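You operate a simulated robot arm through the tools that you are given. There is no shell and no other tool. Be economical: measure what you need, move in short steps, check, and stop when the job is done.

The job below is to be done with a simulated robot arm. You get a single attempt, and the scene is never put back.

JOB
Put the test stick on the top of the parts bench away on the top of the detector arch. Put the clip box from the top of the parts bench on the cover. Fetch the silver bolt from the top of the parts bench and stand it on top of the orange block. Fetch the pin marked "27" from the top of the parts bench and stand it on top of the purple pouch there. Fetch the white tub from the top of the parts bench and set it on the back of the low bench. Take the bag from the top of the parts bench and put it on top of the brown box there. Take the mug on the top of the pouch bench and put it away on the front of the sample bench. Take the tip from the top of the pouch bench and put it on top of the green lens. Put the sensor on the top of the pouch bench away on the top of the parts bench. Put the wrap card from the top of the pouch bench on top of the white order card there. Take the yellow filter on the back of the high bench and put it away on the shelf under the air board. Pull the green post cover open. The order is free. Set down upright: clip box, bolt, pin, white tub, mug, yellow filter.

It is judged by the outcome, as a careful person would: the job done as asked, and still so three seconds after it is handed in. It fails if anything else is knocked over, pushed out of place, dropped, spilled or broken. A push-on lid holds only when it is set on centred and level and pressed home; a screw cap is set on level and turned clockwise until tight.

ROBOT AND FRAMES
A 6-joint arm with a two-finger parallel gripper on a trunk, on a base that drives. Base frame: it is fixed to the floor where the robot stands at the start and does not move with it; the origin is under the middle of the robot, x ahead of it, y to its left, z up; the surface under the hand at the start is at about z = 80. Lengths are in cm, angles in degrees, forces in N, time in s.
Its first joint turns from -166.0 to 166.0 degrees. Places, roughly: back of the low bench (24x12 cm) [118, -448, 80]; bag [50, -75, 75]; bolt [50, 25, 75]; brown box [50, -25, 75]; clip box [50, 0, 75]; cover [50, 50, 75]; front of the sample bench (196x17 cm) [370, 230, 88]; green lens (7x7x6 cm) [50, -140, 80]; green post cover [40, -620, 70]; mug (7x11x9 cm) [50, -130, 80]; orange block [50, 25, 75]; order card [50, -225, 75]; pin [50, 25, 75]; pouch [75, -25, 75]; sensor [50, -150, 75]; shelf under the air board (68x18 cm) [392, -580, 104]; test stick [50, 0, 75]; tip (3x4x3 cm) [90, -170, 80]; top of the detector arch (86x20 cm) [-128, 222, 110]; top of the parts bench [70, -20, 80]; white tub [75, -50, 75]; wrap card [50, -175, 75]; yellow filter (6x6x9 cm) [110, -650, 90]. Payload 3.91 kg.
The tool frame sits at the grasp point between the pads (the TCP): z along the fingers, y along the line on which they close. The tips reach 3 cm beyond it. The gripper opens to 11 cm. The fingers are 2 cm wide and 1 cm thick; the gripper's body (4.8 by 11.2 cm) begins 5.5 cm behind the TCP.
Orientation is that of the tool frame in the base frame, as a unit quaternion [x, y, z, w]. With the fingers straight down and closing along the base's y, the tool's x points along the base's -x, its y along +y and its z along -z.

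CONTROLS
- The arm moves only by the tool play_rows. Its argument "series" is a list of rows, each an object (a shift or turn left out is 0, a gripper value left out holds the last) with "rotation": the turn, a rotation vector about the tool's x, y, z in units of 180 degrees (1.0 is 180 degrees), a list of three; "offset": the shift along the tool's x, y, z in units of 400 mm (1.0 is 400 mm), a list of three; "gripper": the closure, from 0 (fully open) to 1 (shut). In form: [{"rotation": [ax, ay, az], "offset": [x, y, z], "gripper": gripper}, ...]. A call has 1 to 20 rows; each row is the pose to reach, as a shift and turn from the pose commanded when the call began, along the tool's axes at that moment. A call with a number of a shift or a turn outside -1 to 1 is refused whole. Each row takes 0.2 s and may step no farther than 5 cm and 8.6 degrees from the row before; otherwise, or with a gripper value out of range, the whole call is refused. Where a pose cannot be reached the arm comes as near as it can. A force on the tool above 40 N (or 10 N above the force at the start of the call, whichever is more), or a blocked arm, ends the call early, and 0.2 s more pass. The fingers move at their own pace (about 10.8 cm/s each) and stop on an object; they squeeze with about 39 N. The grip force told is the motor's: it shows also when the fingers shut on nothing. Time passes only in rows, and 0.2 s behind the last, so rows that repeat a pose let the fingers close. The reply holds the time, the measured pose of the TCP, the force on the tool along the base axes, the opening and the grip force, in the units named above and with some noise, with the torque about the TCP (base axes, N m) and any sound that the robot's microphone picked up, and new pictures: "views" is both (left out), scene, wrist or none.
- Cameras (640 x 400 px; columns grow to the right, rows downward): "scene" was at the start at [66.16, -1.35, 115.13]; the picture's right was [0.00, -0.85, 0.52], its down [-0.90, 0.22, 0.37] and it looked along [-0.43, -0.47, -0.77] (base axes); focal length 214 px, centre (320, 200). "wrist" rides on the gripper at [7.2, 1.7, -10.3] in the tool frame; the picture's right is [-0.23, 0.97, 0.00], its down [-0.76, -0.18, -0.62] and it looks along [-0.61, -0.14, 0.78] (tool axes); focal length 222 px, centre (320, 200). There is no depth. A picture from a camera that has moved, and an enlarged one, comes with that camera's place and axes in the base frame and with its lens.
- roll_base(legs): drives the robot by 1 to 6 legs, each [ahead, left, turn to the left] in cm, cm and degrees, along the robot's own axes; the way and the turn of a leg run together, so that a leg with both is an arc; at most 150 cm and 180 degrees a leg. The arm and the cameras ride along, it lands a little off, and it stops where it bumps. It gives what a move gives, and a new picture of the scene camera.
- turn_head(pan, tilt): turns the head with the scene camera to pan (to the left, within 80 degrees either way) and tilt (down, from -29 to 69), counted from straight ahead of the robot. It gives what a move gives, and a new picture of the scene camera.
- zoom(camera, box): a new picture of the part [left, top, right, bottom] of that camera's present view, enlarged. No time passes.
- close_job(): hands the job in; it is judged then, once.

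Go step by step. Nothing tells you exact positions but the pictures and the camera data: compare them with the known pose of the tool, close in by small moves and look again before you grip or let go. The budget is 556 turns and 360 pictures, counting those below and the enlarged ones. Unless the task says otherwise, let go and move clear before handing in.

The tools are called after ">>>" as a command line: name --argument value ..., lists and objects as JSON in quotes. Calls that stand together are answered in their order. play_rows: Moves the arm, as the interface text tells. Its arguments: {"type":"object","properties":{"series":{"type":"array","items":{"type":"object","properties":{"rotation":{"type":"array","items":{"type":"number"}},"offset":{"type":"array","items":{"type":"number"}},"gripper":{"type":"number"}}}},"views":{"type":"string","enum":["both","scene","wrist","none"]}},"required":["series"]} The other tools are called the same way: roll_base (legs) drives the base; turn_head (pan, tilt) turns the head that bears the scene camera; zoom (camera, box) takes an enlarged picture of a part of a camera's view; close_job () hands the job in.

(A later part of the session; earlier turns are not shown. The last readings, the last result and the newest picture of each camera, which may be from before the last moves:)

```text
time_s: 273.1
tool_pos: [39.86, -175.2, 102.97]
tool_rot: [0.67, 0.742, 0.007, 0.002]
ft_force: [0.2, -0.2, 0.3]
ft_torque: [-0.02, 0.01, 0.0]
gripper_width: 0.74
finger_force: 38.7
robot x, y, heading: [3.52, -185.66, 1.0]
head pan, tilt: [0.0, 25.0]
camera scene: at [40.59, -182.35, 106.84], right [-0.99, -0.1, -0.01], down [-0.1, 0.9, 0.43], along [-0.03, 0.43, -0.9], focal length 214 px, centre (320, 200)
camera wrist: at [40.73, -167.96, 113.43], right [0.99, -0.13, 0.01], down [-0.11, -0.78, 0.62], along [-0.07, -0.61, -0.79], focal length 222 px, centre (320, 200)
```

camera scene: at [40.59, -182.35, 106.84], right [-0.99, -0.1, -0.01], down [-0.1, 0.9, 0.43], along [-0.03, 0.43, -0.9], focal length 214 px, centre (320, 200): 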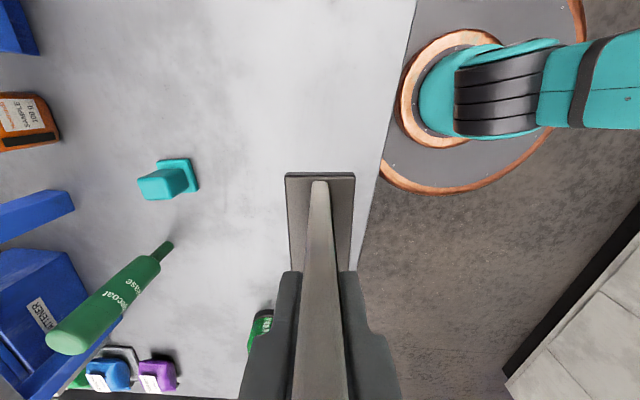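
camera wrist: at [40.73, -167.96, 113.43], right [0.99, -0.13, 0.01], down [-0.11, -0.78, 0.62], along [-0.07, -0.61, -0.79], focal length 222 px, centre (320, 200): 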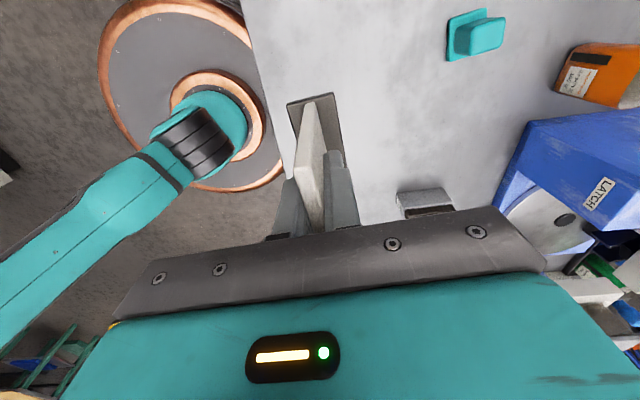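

Wrap card held. Carry toward the ORDER card, turning to align.

>>> play_rows --series '[{"offset": [-0.1, 0.03, 0], "rotation": [0, 0, 0.012]}, {"offset": [-0.2, 0.06, 0], "rotation": [0, 0, 0.024]}, {"offset": [-0.3, 0.09, 0], "rotation": [0, 0, 0.036]}, {"offset": [-0.4, 0.12, 0], "rotation": [0, 0, 0.048]}, {"offset": [-0.5, 0.15, 0], "rotation": [0, 0, 0.06]}, {"offset": [-0.6, 0.18, 0], "rotation": [0, 0, 0.072]}, {"offset": [-0.7, 0.21, 0], "rotation": [0, 0, 0.084]}, {"offset": [-0.8, 0.24, 0], "rotation": [0, 0, 0.096]}, {"offset": [-0.88, 0.27, 0], "rotation": [0, 0, 0.109]}]' --views "both"

>>> turn_head --pan 0 --tilt 0

```text
time_s: 275.1
tool_pos: [54.06, -209.16, 103.0]
tool_rot: [0.787, 0.617, 0.007, 0.0]
ft_force: [-1.0, -0.4, 0.5]
ft_torque: [0.01, -0.02, -0.01]
gripper_width: 0.72
finger_force: 39.0
robot x, y, heading: [3.37, -185.96, 1.0]
head pan, tilt: [0.0, 25.0]
camera scene: at [52.51, -216.18, 106.74], right [-0.97, 0.24, -0.01], down [0.21, 0.88, 0.43], along [0.11, 0.42, -0.9], focal length 214 px, centre (320, 200)
camera wrist: at [57.43, -202.71, 113.39], right [0.89, -0.45, 0.01], down [-0.36, -0.7, 0.61], along [-0.27, -0.55, -0.79], focal length 222 px, centre (320, 200)
```

scene: 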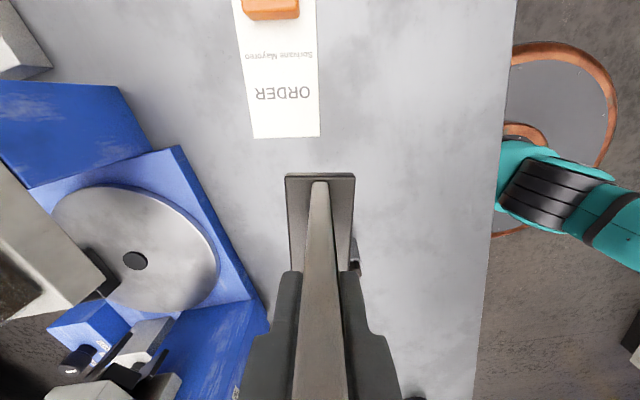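
wrist: 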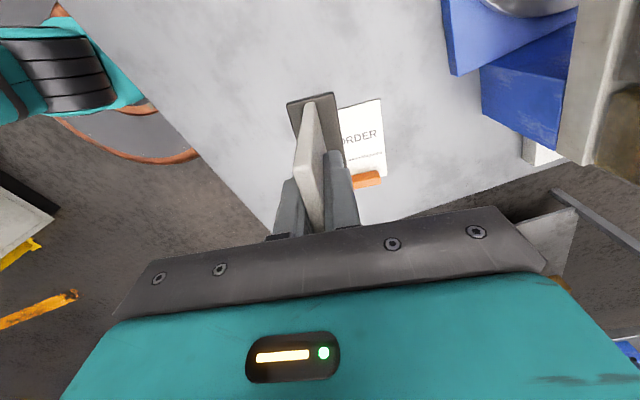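

```text
time_s: 276.0
tool_pos: [54.14, -209.1, 102.94]
tool_rot: [0.787, 0.617, 0.006, 0.0]
ft_force: [0.6, -0.5, -0.7]
ft_torque: [0.0, 0.01, 0.0]
gripper_width: 0.74
finger_force: 38.8
robot x, y, heading: [3.24, -185.61, 1.0]
head pan, tilt: [0.0, 0.0]
camera scene: at [51.57, -220.06, 106.86], right [-0.97, 0.24, -0.01], down [0.24, 0.97, 0.01], along [0.01, 0.01, -1.0], focal length 214 px, centre (320, 200)
```

scene: 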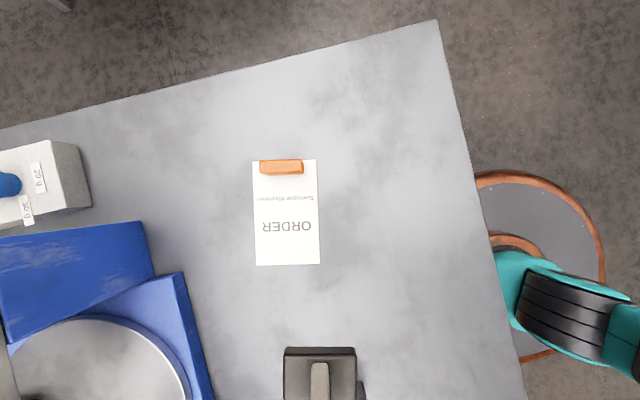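

>>> play_rows --series '[{"offset": [-0.104, 0.058, 0]}, {"offset": [-0.208, 0.115, 0]}, {"offset": [-0.208, 0.115, 0.1]}, {"offset": [-0.208, 0.115, 0.2]}, {"offset": [-0.208, 0.115, 0.3]}, {"offset": [-0.208, 0.115, 0.345]}]' --views "wrist"

>>> turn_head --pan 0 --tilt 25

```text
time_s: 277.4
tool_pos: [56.96, -218.3, 89.08]
tool_rot: [0.787, 0.617, 0.007, 0.001]
ft_force: [0.2, 0.0, -1.1]
ft_torque: [0.01, -0.03, 0.0]
gripper_width: 0.73
finger_force: 38.7
robot x, y, heading: [3.27, -186.12, 0.7]
head pan, tilt: [0.0, 0.0]
camera wrist: at [60.23, -211.72, 99.38], right [0.89, -0.45, 0.01], down [-0.36, -0.7, 0.61], along [-0.27, -0.55, -0.79], focal length 222 px, centre (320, 200)
```

wrist: 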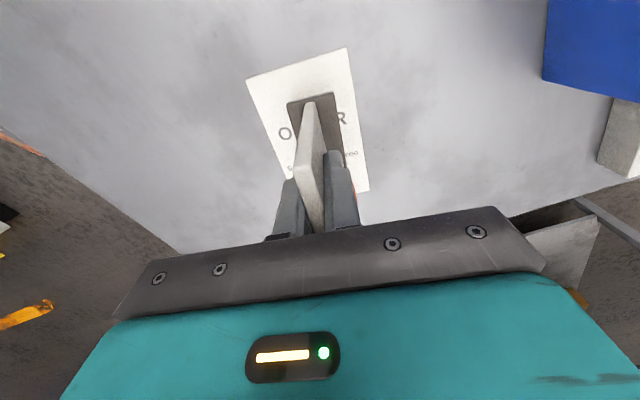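

```text
time_s: 278.3
tool_pos: [56.91, -218.23, 89.15]
tool_rot: [0.787, 0.617, 0.007, 0.0]
ft_force: [0.3, -0.1, -1.3]
ft_torque: [0.0, -0.02, 0.02]
gripper_width: 0.71
finger_force: 38.9
robot x, y, heading: [2.99, -186.21, 0.9]
head pan, tilt: [0.0, 25.0]
camera scene: at [55.31, -225.19, 92.77], right [-0.97, 0.24, -0.01], down [0.21, 0.88, 0.43], along [0.11, 0.42, -0.9], focal length 214 px, centre (320, 200)
```

scene: 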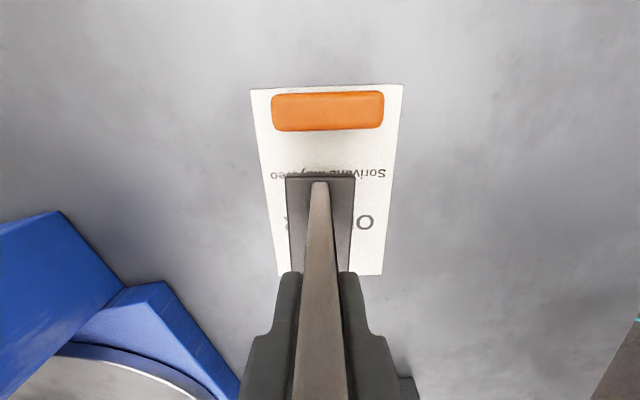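

>>> play_rows --series '[{"offset": [0, -0.004, 0.02]}, {"offset": [0, -0.004, 0.035]}]' --views "none"

>>> play_rows --series '[{"offset": [0, 0, 0.006]}, {"offset": [0, 0, 0.01]}]' --views "none"

>>> play_rows --series '[{"offset": [0, 0, 0.005]}, {"offset": [0, 0, 0.01]}]' --views "none"

```text
time_s: 278.9
tool_pos: [56.89, -218.13, 87.67]
tool_rot: [0.787, 0.617, 0.006, 0.001]
ft_force: [0.0, 0.5, -0.2]
ft_torque: [0.02, 0.02, -0.01]
gripper_width: 0.71
finger_force: 38.8
robot x, y, heading: [2.96, -186.29, 0.8]
head pan, tilt: [0.0, 25.0]
```

```text
time_s: 279.5
tool_pos: [56.7, -218.18, 87.32]
tool_rot: [0.787, 0.617, 0.007, 0.001]
ft_force: [0.9, -0.7, 12.8]
ft_torque: [-0.23, 0.16, 0.03]
gripper_width: 0.73
finger_force: 39.0
robot x, y, heading: [3.24, -186.18, 1.1]
head pan, tilt: [0.0, 25.0]
```

```text
time_s: 280.1
tool_pos: [56.76, -218.26, 86.98]
tool_rot: [0.787, 0.617, 0.008, 0.002]
ft_force: [-1.4, 0.0, 29.5]
ft_torque: [0.06, 0.33, 0.02]
gripper_width: 0.77
finger_force: 39.3
robot x, y, heading: [3.06, -186.12, 0.9]
head pan, tilt: [0.0, 25.0]
```

>>> play_rows --series '[{"offset": [0, 0, -0.006]}, {"offset": [0, 0, -0.006], "gripper": 0.75}, {"offset": [0, 0, -0.006], "gripper": 0.7}, {"offset": [0, 0, -0.1], "gripper": 0.6}, {"offset": [0, 0, -0.2], "gripper": 0.6}, {"offset": [0, 0, -0.3]}, {"offset": [0, 0, -0.4]}]' --views "scene"

```text
time_s: 281.7
tool_pos: [56.58, -218.33, 103.01]
tool_rot: [0.787, 0.617, 0.006, -0.001]
ft_force: [0.7, 0.0, -0.8]
ft_torque: [0.03, 0.04, -0.01]
gripper_width: 4.4
finger_force: 0.0
robot x, y, heading: [3.55, -186.31, 1.2]
head pan, tilt: [0.0, 25.0]
camera scene: at [55.01, -225.29, 106.63], right [-0.97, 0.24, -0.01], down [0.21, 0.88, 0.43], along [0.11, 0.42, -0.9], focal length 214 px, centre (320, 200)
```

scene: 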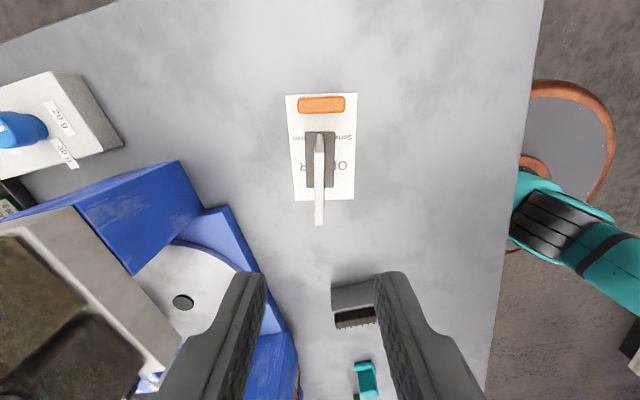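

Wrap card stands on the order card. Restore tool orientation and go back for the white tub.

>>> play_rows --series '[{"offset": [0.0, 0.0, -0.1], "rotation": [0, 0, -0.0445]}, {"offset": [0.06, -0.04, -0.15], "rotation": [0, 0, -0.089]}, {"offset": [0.12, -0.08, -0.2], "rotation": [0, 0, -0.1335]}, {"offset": [0.19, -0.12, -0.2], "rotation": [0, 0, -0.178]}, {"offset": [0.25, -0.165, -0.2], "rotation": [0, 0, -0.2225]}, {"offset": [0.32, -0.21, -0.2], "rotation": [0, 0, -0.267]}, {"offset": [0.385, -0.255, -0.2], "rotation": [0, 0, -0.3115]}, {"offset": [0.45, -0.3, -0.2], "rotation": [0, 0, -0.356]}, {"offset": [0.515, -0.34, -0.2], "rotation": [0, 0, -0.4005]}, {"offset": [0.58, -0.385, -0.2], "rotation": [0, 0, -0.445]}, {"offset": [0.645, -0.43, -0.2], "rotation": [0, 0, -0.4895]}, {"offset": [0.714, -0.474, -0.2], "rotation": [0, 0, -0.534]}, {"offset": [0.714, -0.474, -0.2], "rotation": [0, 0, -0.572]}]' --views "none"

>>> roll_base --legs '[[-5, 125, -1]]'

>>> turn_head --pan 0 --tilt 5

```text
time_s: 284.5
tool_pos: [44.85, -186.15, 110.84]
tool_rot: [0.006, 1.0, 0.004, 0.006]
ft_force: [0.5, 0.4, -0.2]
ft_torque: [-0.01, -0.03, 0.05]
gripper_width: 4.41
finger_force: 0.0
robot x, y, heading: [3.52, -186.18, 0.8]
head pan, tilt: [0.0, 25.0]
```

```text
time_s: 290.9
tool_pos: [39.55, -61.42, 110.76]
tool_rot: [0.021, 1.0, 0.005, 0.006]
ft_force: [0.1, -0.8, 0.9]
ft_torque: [0.01, -0.01, 0.01]
gripper_width: 4.39
finger_force: 0.1
robot x, y, heading: [-2.07, -60.15, -0.7]
head pan, tilt: [0.0, 25.0]
camera scene: at [46.53, -61.99, 114.65], right [-0.04, -1.0, -0.01], down [-0.91, 0.04, 0.41], along [-0.41, 0.03, -0.91], focal length 214 px, centre (320, 200)
```

scene: 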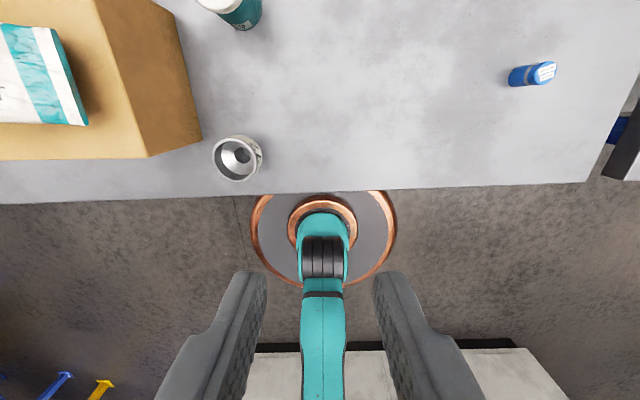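

```text
time_s: 291.7
tool_pos: [39.44, -61.5, 110.85]
tool_rot: [0.022, 1.0, 0.004, 0.005]
ft_force: [-0.3, 0.0, 0.0]
ft_torque: [0.03, -0.02, 0.01]
gripper_width: 4.41
finger_force: 0.0
robot x, y, heading: [-2.3, -60.3, -0.8]
head pan, tilt: [0.0, 5.0]
camera scene: at [49.76, -62.13, 114.71], right [-0.04, -1.0, -0.01], down [-1.0, 0.04, 0.08], along [-0.08, 0.01, -1.0], focal length 214 px, centre (320, 200)
```

scene: 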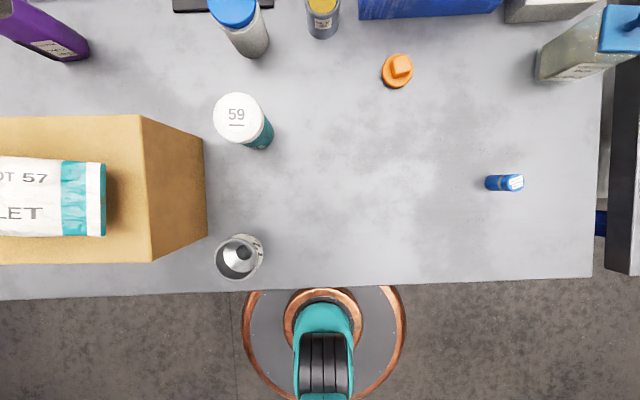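

>>> play_rows --series '[{"offset": [-0.1, 0.03, 0], "gripper": 0}, {"offset": [-0.2, 0.06, 0]}, {"offset": [-0.3, 0.09, 0]}, {"offset": [-0.4, 0.12, 0]}, {"offset": [-0.5, 0.15, 0]}, {"offset": [-0.6, 0.18, 0]}, {"offset": [-0.7, 0.22, 0]}, {"offset": [-0.78, 0.244, 0]}]' --views "both"

```text
time_s: 293.5
tool_pos: [71.2, -53.1, 111.39]
tool_rot: [0.022, 1.0, 0.004, 0.007]
ft_force: [-0.5, 0.6, -0.1]
ft_torque: [0.03, -0.03, 0.01]
gripper_width: 11.0
finger_force: 0.0
robot x, y, heading: [-2.3, -60.34, -0.5]
head pan, tilt: [0.0, 5.0]
camera scene: at [81.46, -53.67, 115.25], right [-0.04, -1.0, -0.01], down [-1.0, 0.04, 0.08], along [-0.07, 0.01, -1.0], focal length 214 px, centre (320, 200)
camera wrist: at [63.99, -51.15, 121.51], right [0.27, 0.96, 0.01], down [0.75, -0.22, 0.63], along [0.61, -0.16, -0.78], focal length 222 px, centre (320, 200)
```

scene: 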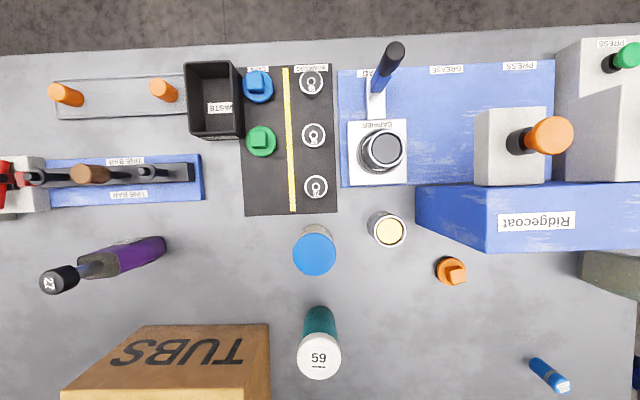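
wrist: 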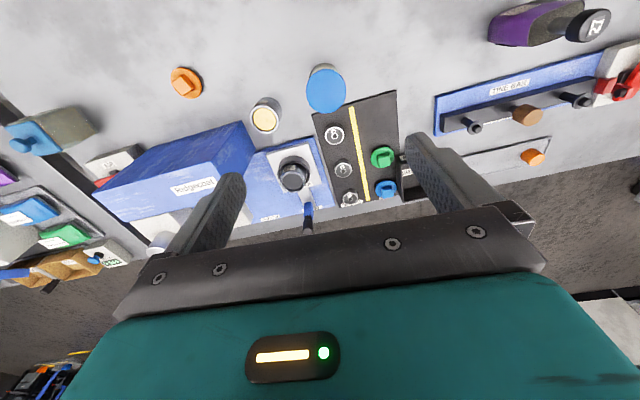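

>>> play_rows --series '[{"offset": [-0.0115, 0.0255, 0.12]}, {"offset": [-0.0115, 0.0255, 0.24]}, {"offset": [-0.0115, 0.0255, 0.36]}]' --views "wrist"

>>> turn_head --pan 0 --tilt 30

```text
time_s: 294.3
tool_pos: [71.79, -51.92, 97.02]
tool_rot: [0.022, 1.0, 0.004, 0.005]
ft_force: [-0.1, -0.1, 0.8]
ft_torque: [-0.01, -0.04, 0.0]
gripper_width: 10.99
finger_force: 0.1
robot x, y, heading: [-2.15, -60.17, -0.7]
head pan, tilt: [0.0, 5.0]
camera wrist: at [64.56, -49.94, 107.13], right [0.27, 0.96, 0.01], down [0.75, -0.22, 0.63], along [0.61, -0.16, -0.78], focal length 222 px, centre (320, 200)
```

wrist: 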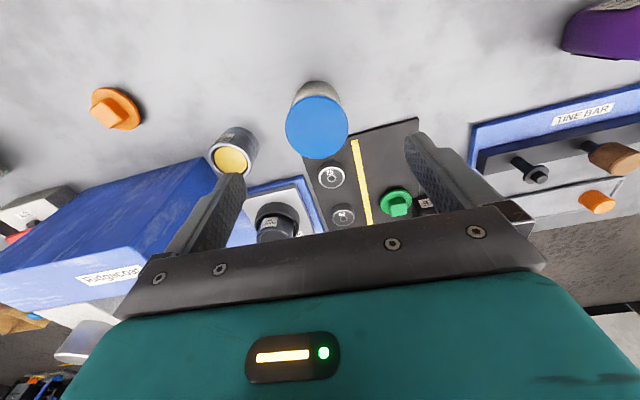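

```text
time_s: 295.2
tool_pos: [71.76, -51.93, 96.94]
tool_rot: [0.022, 1.0, 0.004, 0.005]
ft_force: [0.8, 0.0, 0.4]
ft_torque: [0.02, 0.0, -0.01]
gripper_width: 11.01
finger_force: 0.2
robot x, y, heading: [-2.23, -60.37, -0.7]
head pan, tilt: [0.0, 30.0]
camera scene: at [78.02, -52.3, 100.99], right [-0.04, -1.0, -0.01], down [-0.87, 0.03, 0.49], along [-0.49, 0.03, -0.87], focal length 214 px, centre (320, 200)
```

scene: 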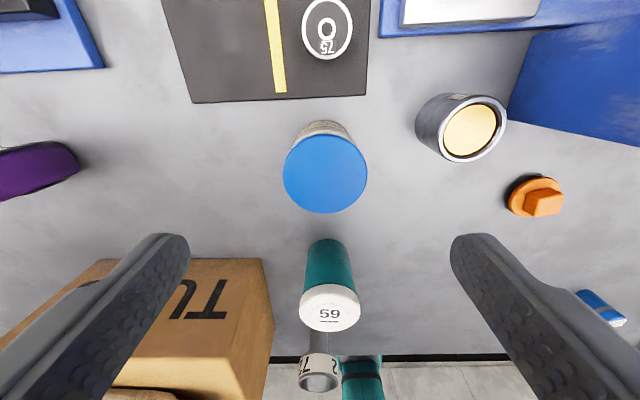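

>>> play_rows --series '[{"offset": [-0.009, -0.006, 0.1]}, {"offset": [-0.009, -0.006, 0.2]}, {"offset": [-0.009, -0.006, 0.28]}, {"offset": [-0.009, -0.006, 0.33]}, {"offset": [-0.009, -0.006, 0.33], "gripper": 0.3}, {"offset": [-0.009, -0.006, 0.33], "gripper": 0.5}, {"offset": [-0.009, -0.006, 0.33], "gripper": 1}, {"offset": [-0.009, -0.006, 0.33], "gripper": 1}]' --views "both"

```text
time_s: 297.0
tool_pos: [72.03, -52.07, 83.78]
tool_rot: [0.022, 1.0, 0.005, 0.006]
ft_force: [-0.1, -0.6, -0.6]
ft_torque: [0.02, -0.02, -0.04]
gripper_width: 5.69
finger_force: 38.8
robot x, y, heading: [-2.53, -60.13, -0.6]
head pan, tilt: [0.0, 30.0]
camera scene: at [78.43, -52.47, 87.72], right [-0.04, -1.0, -0.01], down [-0.87, 0.03, 0.49], along [-0.49, 0.03, -0.87], focal length 214 px, centre (320, 200)
camera wrist: at [65.0, -50.12, 93.9], right [0.27, 0.96, 0.01], down [0.75, -0.22, 0.63], along [0.61, -0.16, -0.78], focal length 222 px, centre (320, 200)
```

scene: 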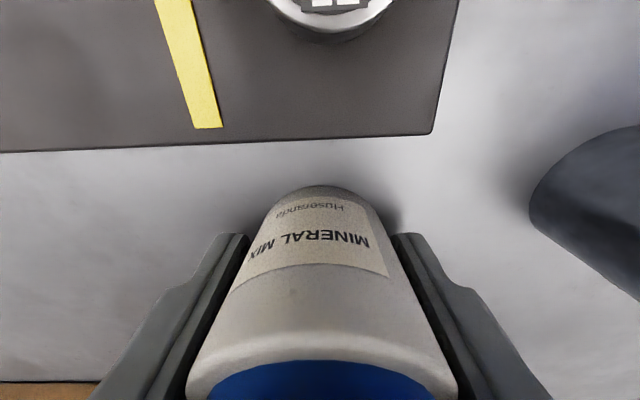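
wrist: 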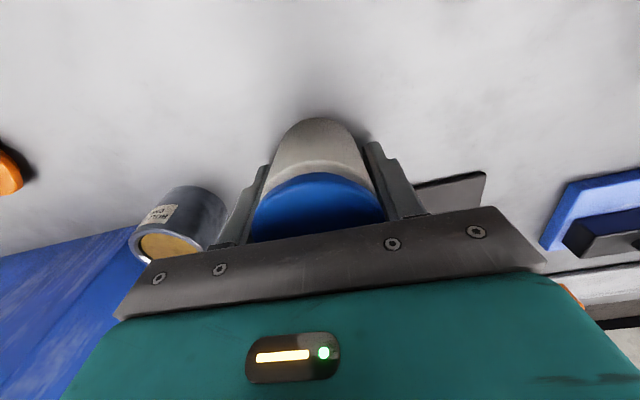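

Tub gripped. Lift, retract, and drive toward the low bench.

>>> play_rows --series '[{"offset": [0, 0, -0.1]}, {"offset": [0, 0, -0.2]}, {"offset": [0, 0, -0.3]}, {"offset": [0, 0, -0.4]}, {"offset": [0, 0, -0.5]}, {"offset": [0, 0, -0.6]}, {"offset": [0, 0, -0.7]}, {"offset": [0.1, 0, -0.7]}, {"offset": [0.2, 0, -0.7]}, {"offset": [0.3, -0.03, -0.7]}, {"offset": [0.4, -0.06, -0.7]}, {"offset": [0.5, -0.1, -0.7]}, {"offset": [0.6, -0.14, -0.7]}, {"offset": [0.7, -0.18, -0.7]}]' --views "none"

>>> roll_base --legs '[[-20, 0, 0.6], [0, -140, 0], [0, -60, 0]]'

>>> turn_head --pan -60 --tilt -10

```text
time_s: 300.0
tool_pos: [43.63, -58.47, 111.37]
tool_rot: [0.021, 1.0, 0.004, 0.006]
ft_force: [0.2, -0.4, -1.4]
ft_torque: [-0.02, 0.1, -0.05]
gripper_width: 5.67
finger_force: 39.2
robot x, y, heading: [-2.08, -59.97, -0.3]
head pan, tilt: [0.0, 30.0]
```

```text
time_s: 311.2
tool_pos: [22.81, -258.41, 111.26]
tool_rot: [0.021, 1.0, 0.004, 0.005]
ft_force: [0.1, -0.4, -1.3]
ft_torque: [-0.03, -0.02, 0.01]
gripper_width: 5.66
finger_force: 39.1
robot x, y, heading: [-23.45, -260.4, -0.9]
head pan, tilt: [0.0, 30.0]
camera scene: at [28.94, -258.87, 115.33], right [-0.04, -1.0, -0.01], down [-0.87, 0.03, 0.49], along [-0.49, 0.03, -0.87], focal length 214 px, centre (320, 200)
```

scene: 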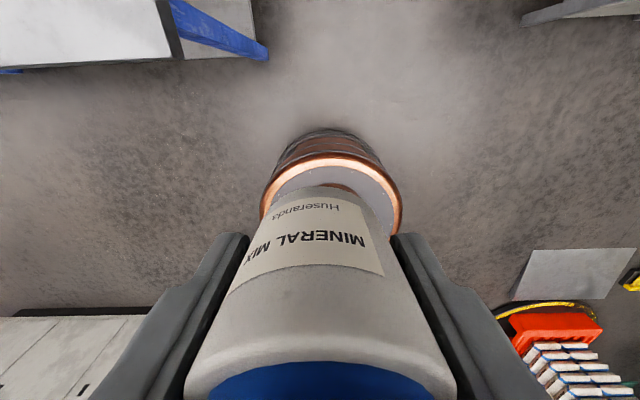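

```text
time_s: 312.5
tool_pos: [22.85, -258.51, 111.44]
tool_rot: [0.021, 1.0, 0.004, 0.006]
ft_force: [0.0, 0.3, -2.5]
ft_torque: [-0.02, 0.03, 0.01]
gripper_width: 5.66
finger_force: 39.2
robot x, y, heading: [-22.99, -260.48, -1.0]
head pan, tilt: [-60.0, -10.0]
camera scene: at [34.93, -266.46, 120.16], right [-0.03, -0.51, 0.86], down [-0.99, -0.11, -0.1], along [0.14, -0.86, -0.5], focal length 214 px, centre (320, 200)
```

scene: 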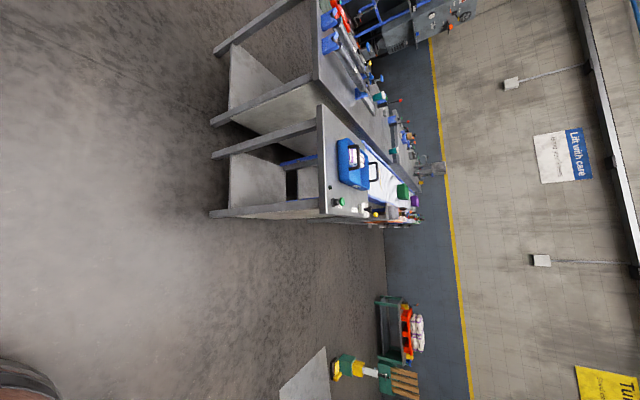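

>>> turn_head --pan -40 --tilt -29

>>> zoom --camera "scene" --box '[200, 0, 520, 200]'

```text
time_s: 313.3
tool_pos: [22.79, -258.4, 111.32]
tool_rot: [0.022, 1.0, 0.004, 0.005]
ft_force: [0.1, -0.5, -1.4]
ft_torque: [-0.03, 0.01, -0.01]
gripper_width: 5.64
finger_force: 38.9
robot x, y, heading: [-23.18, -260.31, -0.8]
head pan, tilt: [-40.0, -28.6]
camera scene: at [37.55, -263.58, 119.3], right [-0.04, -0.77, 0.64], down [-0.89, -0.27, -0.38], along [0.46, -0.58, -0.67], focal length 214 px, centre (320, 200)
```

scene: 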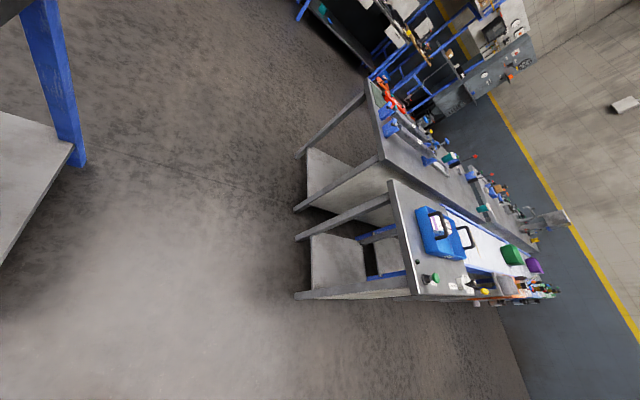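

```text
2.00 times, centred on (360, 100) of scene
camera zoom: at [37.55, -263.58, 119.3], right [-0.04, -0.77, 0.64], down [-0.89, -0.27, -0.38], along [0.46, -0.58, -0.67], focal length 429 px, centre (240, 400)
```

zoom: 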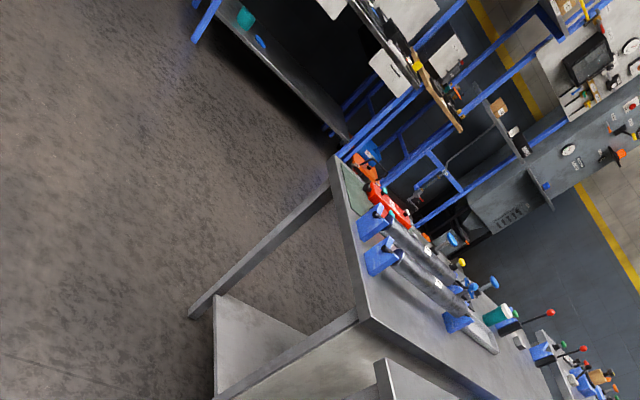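

The corridor between the benches (y≈-287) is free. I'll go through to the +x side of the far benches.

>>> roll_base --legs '[[0, -27, 0.9], [120, 0, 0], [95, 0, 0]]'

>>> turn_head --pan -60 --tilt 0

```text
time_s: 325.4
tool_pos: [236.42, -278.91, 111.2]
tool_rot: [0.002, 1.0, 0.005, 0.005]
ft_force: [-1.1, -0.6, -1.5]
ft_torque: [0.0, -0.02, -0.01]
gripper_width: 5.66
finger_force: 39.0
robot x, y, heading: [190.68, -282.46, 1.3]
head pan, tilt: [-40.0, -28.6]
camera scene: at [251.4, -283.52, 119.3], right [-0.01, -0.77, 0.64], down [-0.87, -0.3, -0.38], along [0.48, -0.56, -0.67], focal length 214 px, centre (320, 200)
```

scene: 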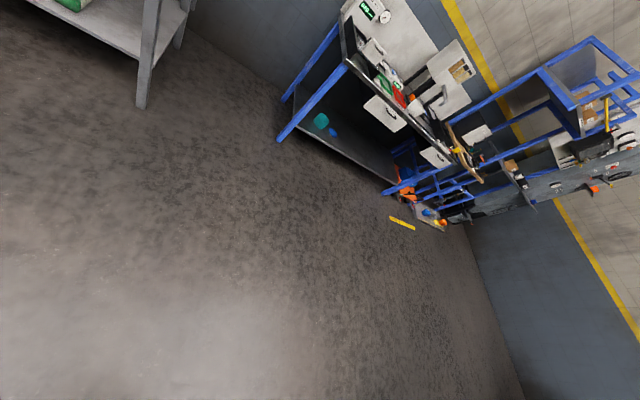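

```text
time_s: 326.3
tool_pos: [236.42, -278.91, 111.28]
tool_rot: [0.003, 1.0, 0.004, 0.004]
ft_force: [-0.6, -0.2, -1.7]
ft_torque: [0.03, -0.01, 0.0]
gripper_width: 5.65
finger_force: 38.8
robot x, y, heading: [190.7, -282.63, 1.8]
head pan, tilt: [-60.0, 0.0]
camera scene: at [247.38, -286.99, 119.86], right [-0.01, -0.51, 0.86], down [-1.0, 0.0, -0.01], along [0.0, -0.86, -0.51], focal length 214 px, centre (320, 200)
```

scene: 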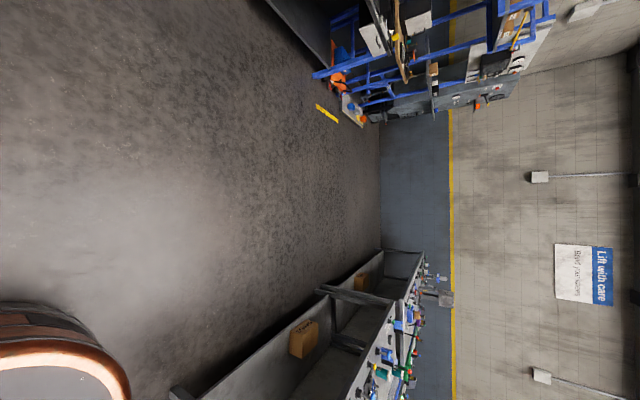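

Turn around here in the open to face the benches (-x), then strafe along them.

>>> roll_base --legs '[[0, 0, 178.5], [0, 100, 0]]'

>>> turn_head --pan 0 --tilt -29

```text
time_s: 338.7
tool_pos: [142.31, -383.33, 111.36]
tool_rot: [1.0, -0.029, -0.005, 0.004]
ft_force: [-0.3, -0.9, -1.4]
ft_torque: [-0.01, -0.01, 0.0]
gripper_width: 5.65
finger_force: 39.0
robot x, y, heading: [188.13, -382.39, 178.5]
head pan, tilt: [-60.0, 0.0]
camera scene: at [131.94, -375.0, 119.86], right [0.04, 0.51, 0.86], down [1.0, -0.06, -0.01], along [0.04, 0.86, -0.51], focal length 214 px, centre (320, 200)
```

scene: 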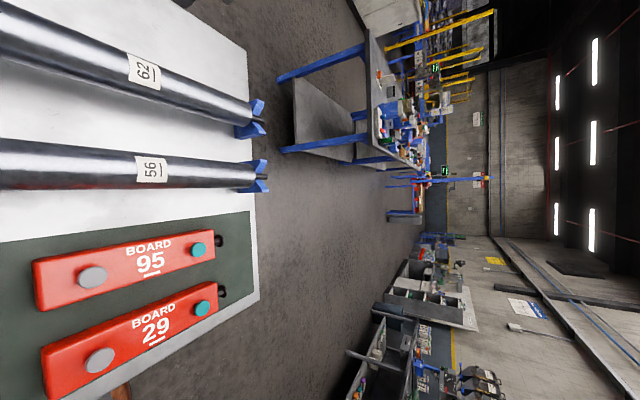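

```text
time_s: 340.0
tool_pos: [142.29, -383.25, 111.33]
tool_rot: [1.0, -0.028, -0.005, 0.004]
ft_force: [0.3, -0.6, -1.3]
ft_torque: [-0.04, 0.0, 0.0]
gripper_width: 5.68
finger_force: 39.3
robot x, y, heading: [188.49, -382.07, 178.3]
head pan, tilt: [0.0, -28.6]
camera scene: at [127.46, -382.56, 117.77], right [0.06, 1.0, -0.01], down [0.87, -0.05, -0.49], along [-0.49, 0.02, -0.87], focal length 214 px, centre (320, 200)
```

scene: 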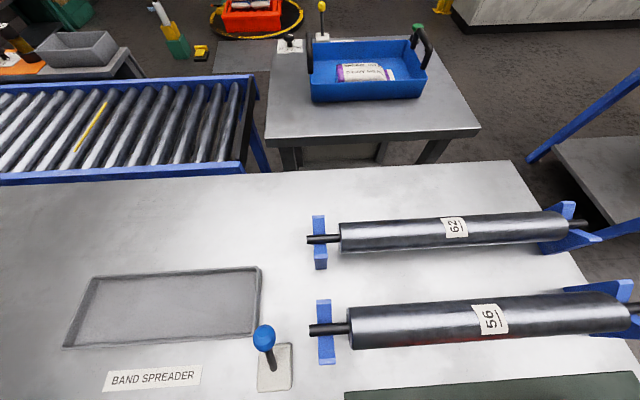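

>>> roll_base --legs '[[0, 65, 1.5]]'

```text
time_s: 343.7
tool_pos: [141.61, -451.02, 111.25]
tool_rot: [1.0, -0.014, -0.005, 0.004]
ft_force: [0.5, 0.1, -1.4]
ft_torque: [0.01, 0.04, 0.02]
gripper_width: 5.67
finger_force: 38.9
robot x, y, heading: [187.22, -448.47, -179.7]
head pan, tilt: [0.0, -28.6]
camera scene: at [126.74, -450.73, 117.77], right [0.03, 1.0, -0.01], down [0.87, -0.03, -0.49], along [-0.49, 0.01, -0.87], focal length 214 px, centre (320, 200)
```

scene: 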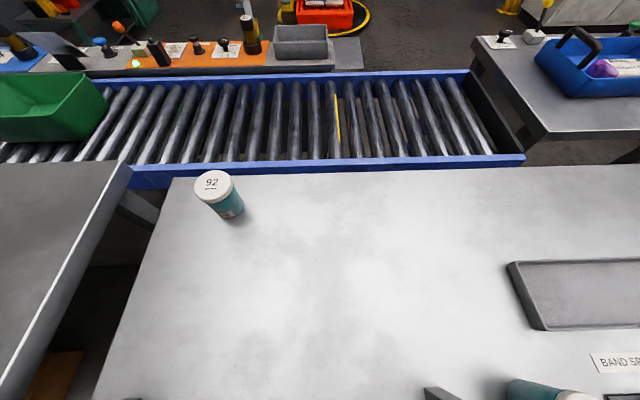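

The free back area around (118, -448) is ahead. Move the tub over it and lower.

>>> play_rows --series '[{"offset": [-0.12, -0.012, 0]}, {"offset": [-0.24, -0.024, 0]}, {"offset": [-0.36, -0.036, 0]}, {"offset": [-0.48, -0.048, 0]}, {"offset": [-0.592, -0.058, 0]}, {"offset": [-0.592, -0.058, 0.12]}, {"offset": [-0.592, -0.058, 0.24]}, {"offset": [-0.592, -0.058, 0.36]}, {"offset": [-0.592, -0.058, 0.48]}, {"offset": [-0.592, -0.058, 0.6]}]' --views "both"

```text
time_s: 345.9
tool_pos: [117.75, -448.3, 87.65]
tool_rot: [1.0, -0.014, -0.006, 0.005]
ft_force: [0.7, -0.2, -1.1]
ft_torque: [-0.01, 0.06, 0.01]
gripper_width: 5.66
finger_force: 38.8
robot x, y, heading: [187.5, -448.49, -179.8]
head pan, tilt: [0.0, -28.6]
camera scene: at [102.93, -447.95, 94.07], right [0.03, 1.0, -0.01], down [0.87, -0.03, -0.49], along [-0.49, 0.01, -0.87], focal length 214 px, centre (320, 200)
camera wrist: at [125.14, -450.12, 97.79], right [-0.26, -0.97, 0.01], down [-0.75, 0.2, 0.63], along [-0.61, 0.15, -0.78], focal length 222 px, centre (320, 200)
```

scene: 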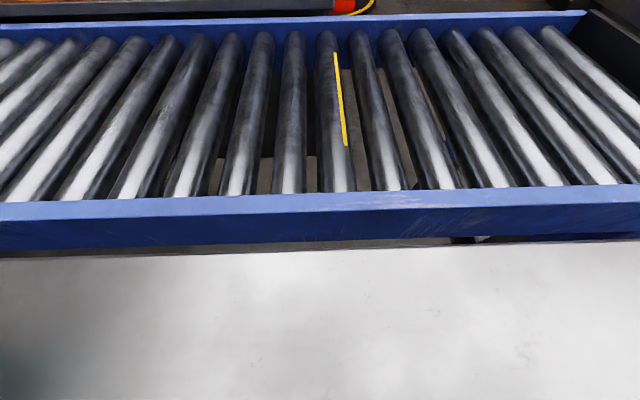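
wrist: 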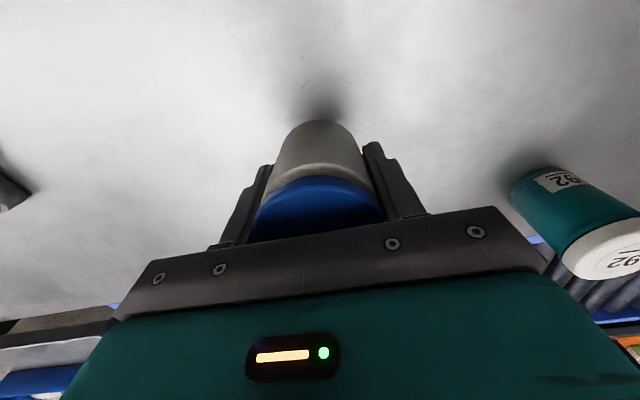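

>>> play_rows --series '[{"offset": [0, 0, 0.04]}, {"offset": [0, 0, 0.075]}]' --views "none"

>>> play_rows --series '[{"offset": [0, 0, 0.007]}, {"offset": [0, 0, 0.014]}]' --views "none"

>>> play_rows --series '[{"offset": [0, 0, 0.006]}, {"offset": [0, 0, 0.01]}]' --views "none"

```text
time_s: 346.5
tool_pos: [117.86, -448.09, 84.69]
tool_rot: [1.0, -0.014, -0.006, 0.004]
ft_force: [0.4, 0.1, -1.6]
ft_torque: [-0.02, 0.01, -0.03]
gripper_width: 5.65
finger_force: 39.4
robot x, y, heading: [187.36, -448.44, -179.8]
head pan, tilt: [0.0, -28.6]
```

```text
time_s: 347.1
tool_pos: [117.66, -448.26, 83.98]
tool_rot: [1.0, -0.014, -0.005, 0.005]
ft_force: [-0.2, 0.5, -1.5]
ft_torque: [-0.02, 0.01, -0.07]
gripper_width: 5.65
finger_force: 39.0
robot x, y, heading: [187.38, -448.52, -179.8]
head pan, tilt: [0.0, -28.6]
```

```text
time_s: 347.7
tool_pos: [117.65, -448.25, 83.73]
tool_rot: [1.0, -0.013, -0.007, 0.004]
ft_force: [-2.0, 0.3, 16.2]
ft_torque: [0.43, -0.04, 0.03]
gripper_width: 5.65
finger_force: 38.9
robot x, y, heading: [187.65, -448.65, -179.9]
head pan, tilt: [0.0, -28.6]
```

>>> play_rows --series '[{"offset": [0, 0, -0.002]}, {"offset": [0, 0, -0.002], "gripper": 0.3}, {"offset": [0, 0, -0.002], "gripper": 0.15}, {"offset": [0, 0, -0.1]}, {"offset": [0, 0, -0.2]}, {"offset": [0, 0, -0.3]}, {"offset": [0, 0, -0.42]}, {"offset": [0, 0, -0.54]}]' --views "wrist"

```text
time_s: 349.5
tool_pos: [117.77, -447.94, 105.04]
tool_rot: [1.0, -0.014, -0.005, 0.004]
ft_force: [-0.6, 0.9, -0.2]
ft_torque: [-0.01, -0.03, 0.0]
gripper_width: 9.38
finger_force: 0.0
robot x, y, heading: [187.7, -448.47, -180.0]
head pan, tilt: [0.0, -28.6]
camera wrist: at [125.18, -449.83, 115.26], right [-0.25, -0.97, 0.01], down [-0.75, 0.2, 0.63], along [-0.61, 0.15, -0.78], focal length 222 px, centre (320, 200)
```

wrist: 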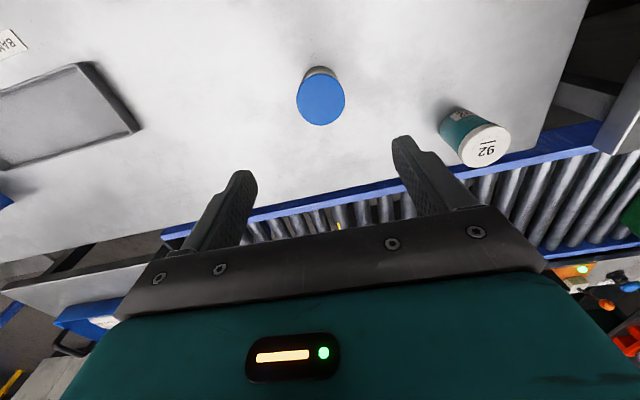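

Tub is set. Retract and continue along to the high bench.

>>> play_rows --series '[{"offset": [0.1, 0, -0.05]}, {"offset": [0.2, 0, -0.1]}, {"offset": [0.3, 0, -0.15]}, {"offset": [0.4, 0, -0.2]}, {"offset": [0.5, 0, -0.25]}, {"offset": [0.6, 0, -0.3]}, {"offset": [0.7, 0, -0.3]}, {"offset": [0.8, 0, -0.3]}]' --views "none"

>>> turn_head --pan 50 --tilt -20

```text
time_s: 351.3
tool_pos: [149.9, -448.73, 116.94]
tool_rot: [1.0, -0.014, -0.004, 0.004]
ft_force: [0.0, 0.5, -0.5]
ft_torque: [0.04, -0.09, 0.03]
gripper_width: 9.36
finger_force: 0.1
robot x, y, heading: [187.08, -448.53, -179.9]
head pan, tilt: [0.0, -28.6]
```

```text
time_s: 352.5
tool_pos: [149.97, -448.67, 116.87]
tool_rot: [1.0, -0.014, -0.006, 0.004]
ft_force: [-0.2, 0.1, 0.9]
ft_torque: [-0.01, -0.01, 0.03]
gripper_width: 9.34
finger_force: 0.1
robot x, y, heading: [187.81, -448.46, -179.6]
head pan, tilt: [50.0, -20.0]
camera scene: at [136.07, -454.24, 125.2], right [0.01, 0.64, -0.77], down [0.93, -0.29, -0.23], along [-0.37, -0.71, -0.59], focal length 214 px, centre (320, 200)
```

scene: 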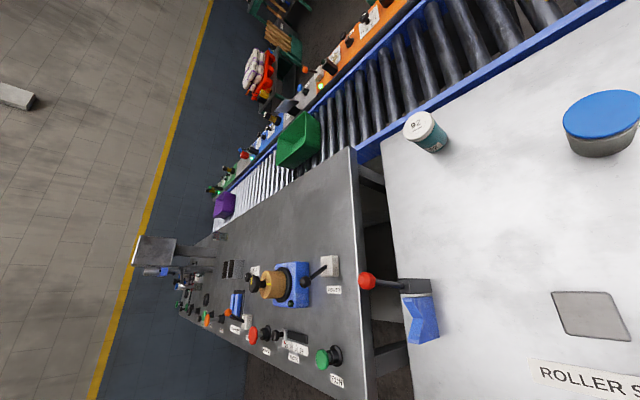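

>>> roll_base --legs '[[0, 150, 0], [0, 35, 0]]'

>>> turn_head --pan 20 --tilt -25

```text
time_s: 361.8
tool_pos: [152.15, -634.04, 116.91]
tool_rot: [1.0, -0.007, -0.004, 0.004]
ft_force: [0.1, 0.8, -0.1]
ft_torque: [-0.02, 0.0, -0.02]
gripper_width: 9.36
finger_force: 0.0
robot x, y, heading: [189.3, -633.38, -179.1]
head pan, tilt: [50.0, -20.0]
camera scene: at [138.32, -639.83, 125.2], right [0.0, 0.64, -0.77], down [0.93, -0.28, -0.23], along [-0.36, -0.72, -0.59], focal length 214 px, centre (320, 200)
```

scene: 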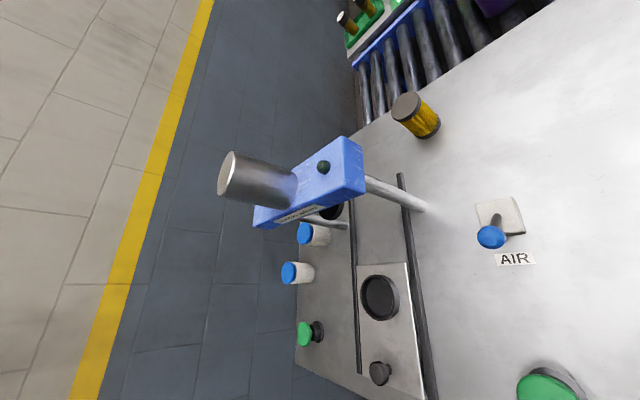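

```text
time_s: 362.7
tool_pos: [152.11, -634.08, 116.88]
tool_rot: [1.0, -0.007, -0.006, 0.004]
ft_force: [-0.4, -0.1, -0.1]
ft_torque: [0.03, 0.0, 0.01]
gripper_width: 9.34
finger_force: 0.1
robot x, y, heading: [189.8, -633.62, -178.9]
head pan, tilt: [20.0, -25.0]
camera scene: at [137.7, -636.44, 123.4], right [0.01, 0.94, -0.35], down [0.9, -0.16, -0.41], along [-0.44, -0.31, -0.84], focal length 214 px, centre (320, 200)
```

scene: 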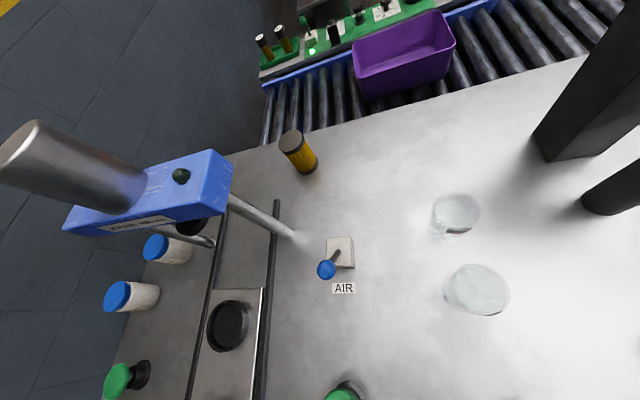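

The yellow filter stands near (111.7, -651.5). Approach part way and look.

>>> play_rows --series '[{"offset": [-0.1, 0.045, 0], "gripper": 0}, {"offset": [-0.2, 0.09, 0]}, {"offset": [-0.3, 0.135, 0]}, {"offset": [-0.4, 0.18, 0]}, {"offset": [-0.5, 0.225, 0]}, {"offset": [-0.6, 0.27, 0]}, {"offset": [-0.7, 0.31, 0]}]' --views "both"

```text
time_s: 364.3
tool_pos: [124.12, -646.16, 117.54]
tool_rot: [1.0, -0.007, -0.007, 0.005]
ft_force: [0.8, 0.2, 1.9]
ft_torque: [-0.01, 0.07, 0.01]
gripper_width: 11.03
finger_force: 0.0
robot x, y, heading: [189.5, -633.19, -178.9]
head pan, tilt: [20.0, -25.0]
camera scene: at [109.7, -648.51, 124.07], right [0.01, 0.94, -0.35], down [0.9, -0.16, -0.41], along [-0.44, -0.31, -0.84], focal length 214 px, centre (320, 200)
camera wrist: at [131.54, -647.9, 127.71], right [-0.24, -0.97, 0.01], down [-0.75, 0.19, 0.63], along [-0.62, 0.14, -0.78], focal length 222 px, centre (320, 200)
```

scene: 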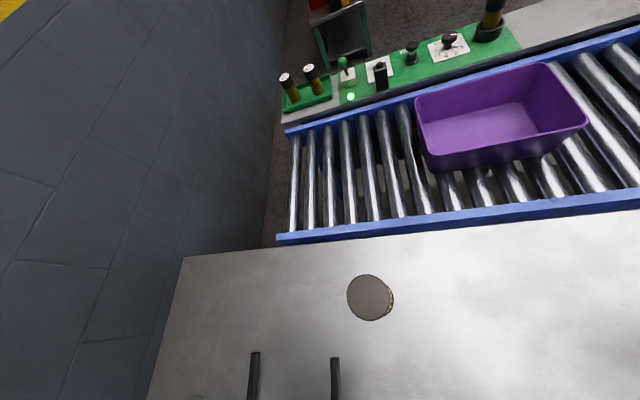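
wrist: 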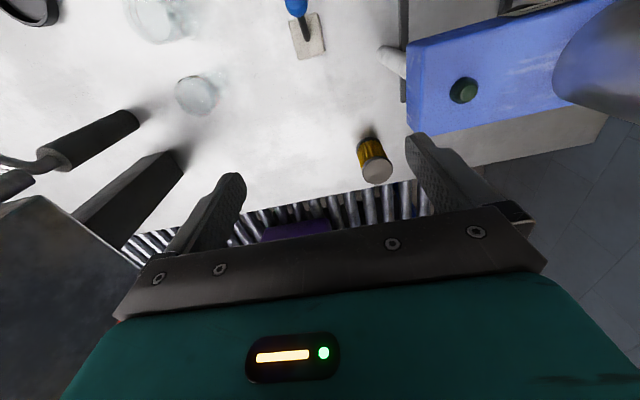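

Filter top is near (109, -652.8, 94.6); a blue press arm ends close at (122, -654, 109). I'll retract and shift the base toward +y so the arm approaches clear of it.

>>> play_rows --series '[{"offset": [0.1, -0.045, 0]}, {"offset": [0.2, -0.09, 0]}, {"offset": [0.3, -0.135, 0]}, {"offset": [0.4, -0.18, 0]}, {"offset": [0.5, -0.225, 0]}, {"offset": [0.6, -0.27, 0]}, {"offset": [0.7, -0.31, 0]}]' --views "none"

>>> turn_head --pan -15 --tilt -15

```text
time_s: 365.9
tool_pos: [152.18, -634.17, 116.92]
tool_rot: [1.0, -0.007, -0.004, 0.004]
ft_force: [-1.0, 0.2, -0.3]
ft_torque: [-0.03, -0.09, 0.0]
gripper_width: 10.98
finger_force: 0.1
robot x, y, heading: [189.54, -633.41, -178.8]
head pan, tilt: [20.0, -25.0]
```

```text
time_s: 366.9
tool_pos: [152.2, -634.2, 116.98]
tool_rot: [1.0, -0.007, -0.005, 0.004]
ft_force: [-0.2, 0.3, 0.7]
ft_torque: [0.01, 0.04, 0.03]
gripper_width: 11.01
finger_force: 0.1
robot x, y, heading: [189.66, -633.36, -178.8]
head pan, tilt: [-15.0, -15.0]
camera scene: at [139.25, -632.05, 122.29], right [0.02, 0.97, 0.25], down [0.96, 0.05, -0.26], along [-0.27, 0.24, -0.93], focal length 214 px, centre (320, 200)
```

scene: 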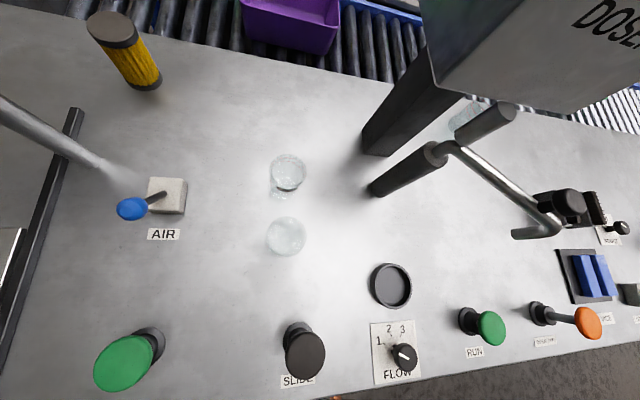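

>>> roll_base --legs '[[8, -14, -1.2]]'

```text
time_s: 368.4
tool_pos: [146.43, -623.08, 116.99]
tool_rot: [1.0, 0.003, -0.006, 0.004]
ft_force: [0.7, -0.4, 0.3]
ft_torque: [-0.02, -0.02, 0.02]
gripper_width: 11.0
finger_force: 0.2
robot x, y, heading: [183.61, -621.13, -177.6]
head pan, tilt: [-15.0, -15.0]
stopped in leg 1: the robot was blocked; the commanded pose is now the measured one
camera scene: at [133.37, -621.16, 122.27], right [0.0, 0.97, 0.25], down [0.96, 0.07, -0.26], along [-0.27, 0.24, -0.93], focal length 214 px, centre (320, 200)
```

scene: 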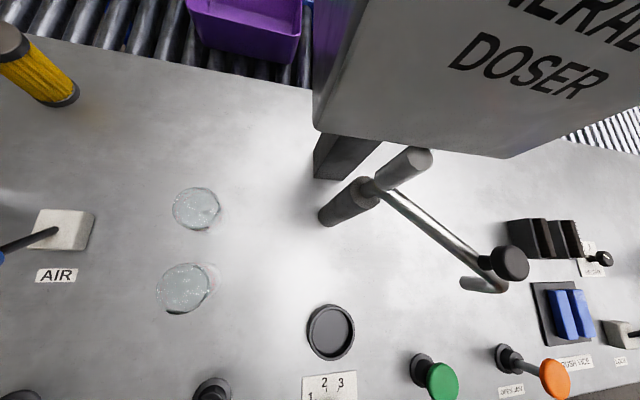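

>>> play_rows --series '[{"offset": [-0.0935, 0.0748, 0]}, {"offset": [-0.187, 0.1495, 0]}, {"offset": [-0.2805, 0.2243, 0]}, {"offset": [-0.374, 0.299, 0]}, {"offset": [-0.4675, 0.374, 0]}, {"offset": [-0.561, 0.4485, 0]}, {"offset": [-0.6545, 0.523, 0]}, {"offset": [-0.748, 0.598, 0]}, {"offset": [-0.8415, 0.673, 0]}, {"offset": [-0.935, 0.7475, 0]}]' --views "wrist"

>>> turn_head --pan 0 --tilt 30

```text
time_s: 370.6
tool_pos: [109.33, -653.29, 117.71]
tool_rot: [1.0, 0.004, -0.006, 0.004]
ft_force: [0.6, 0.1, 1.1]
ft_torque: [-0.06, 0.07, 0.0]
gripper_width: 11.01
finger_force: 0.0
robot x, y, heading: [183.7, -621.37, -177.9]
head pan, tilt: [-15.0, -15.0]
camera wrist: at [116.7, -654.86, 127.82], right [-0.22, -0.98, 0.01], down [-0.76, 0.18, 0.63], along [-0.62, 0.13, -0.78], focal length 222 px, centre (320, 200)
```

wrist: 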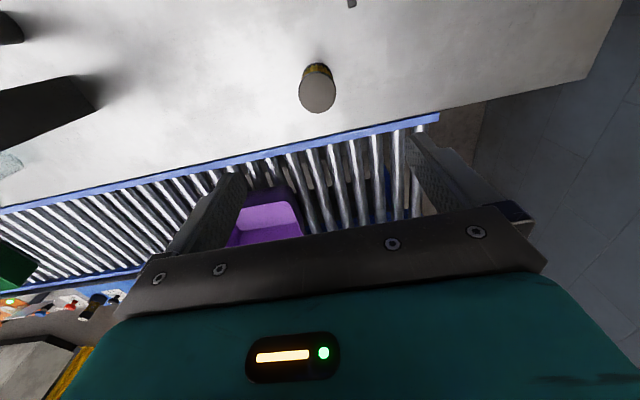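

```text
time_s: 371.8
tool_pos: [109.15, -653.36, 117.41]
tool_rot: [1.0, 0.003, -0.005, 0.004]
ft_force: [0.5, 0.1, 0.2]
ft_torque: [-0.05, 0.03, 0.0]
gripper_width: 11.01
finger_force: 0.1
robot x, y, heading: [183.67, -621.27, -177.6]
head pan, tilt: [0.0, 30.0]
camera scene: at [103.18, -653.45, 121.51], right [-0.01, 1.0, -0.01], down [0.87, 0.01, 0.49], along [0.49, 0.0, -0.87], focal length 214 px, centre (320, 200)
```

scene: 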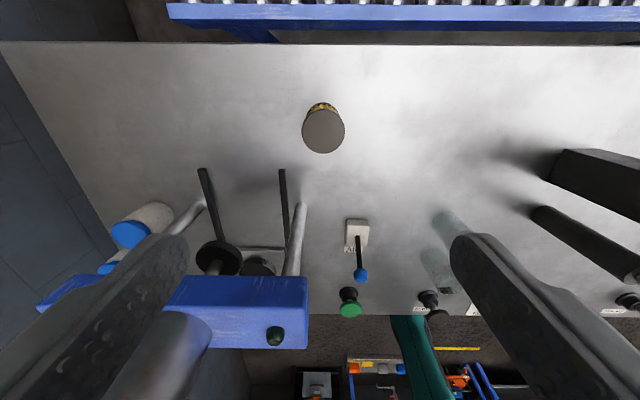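

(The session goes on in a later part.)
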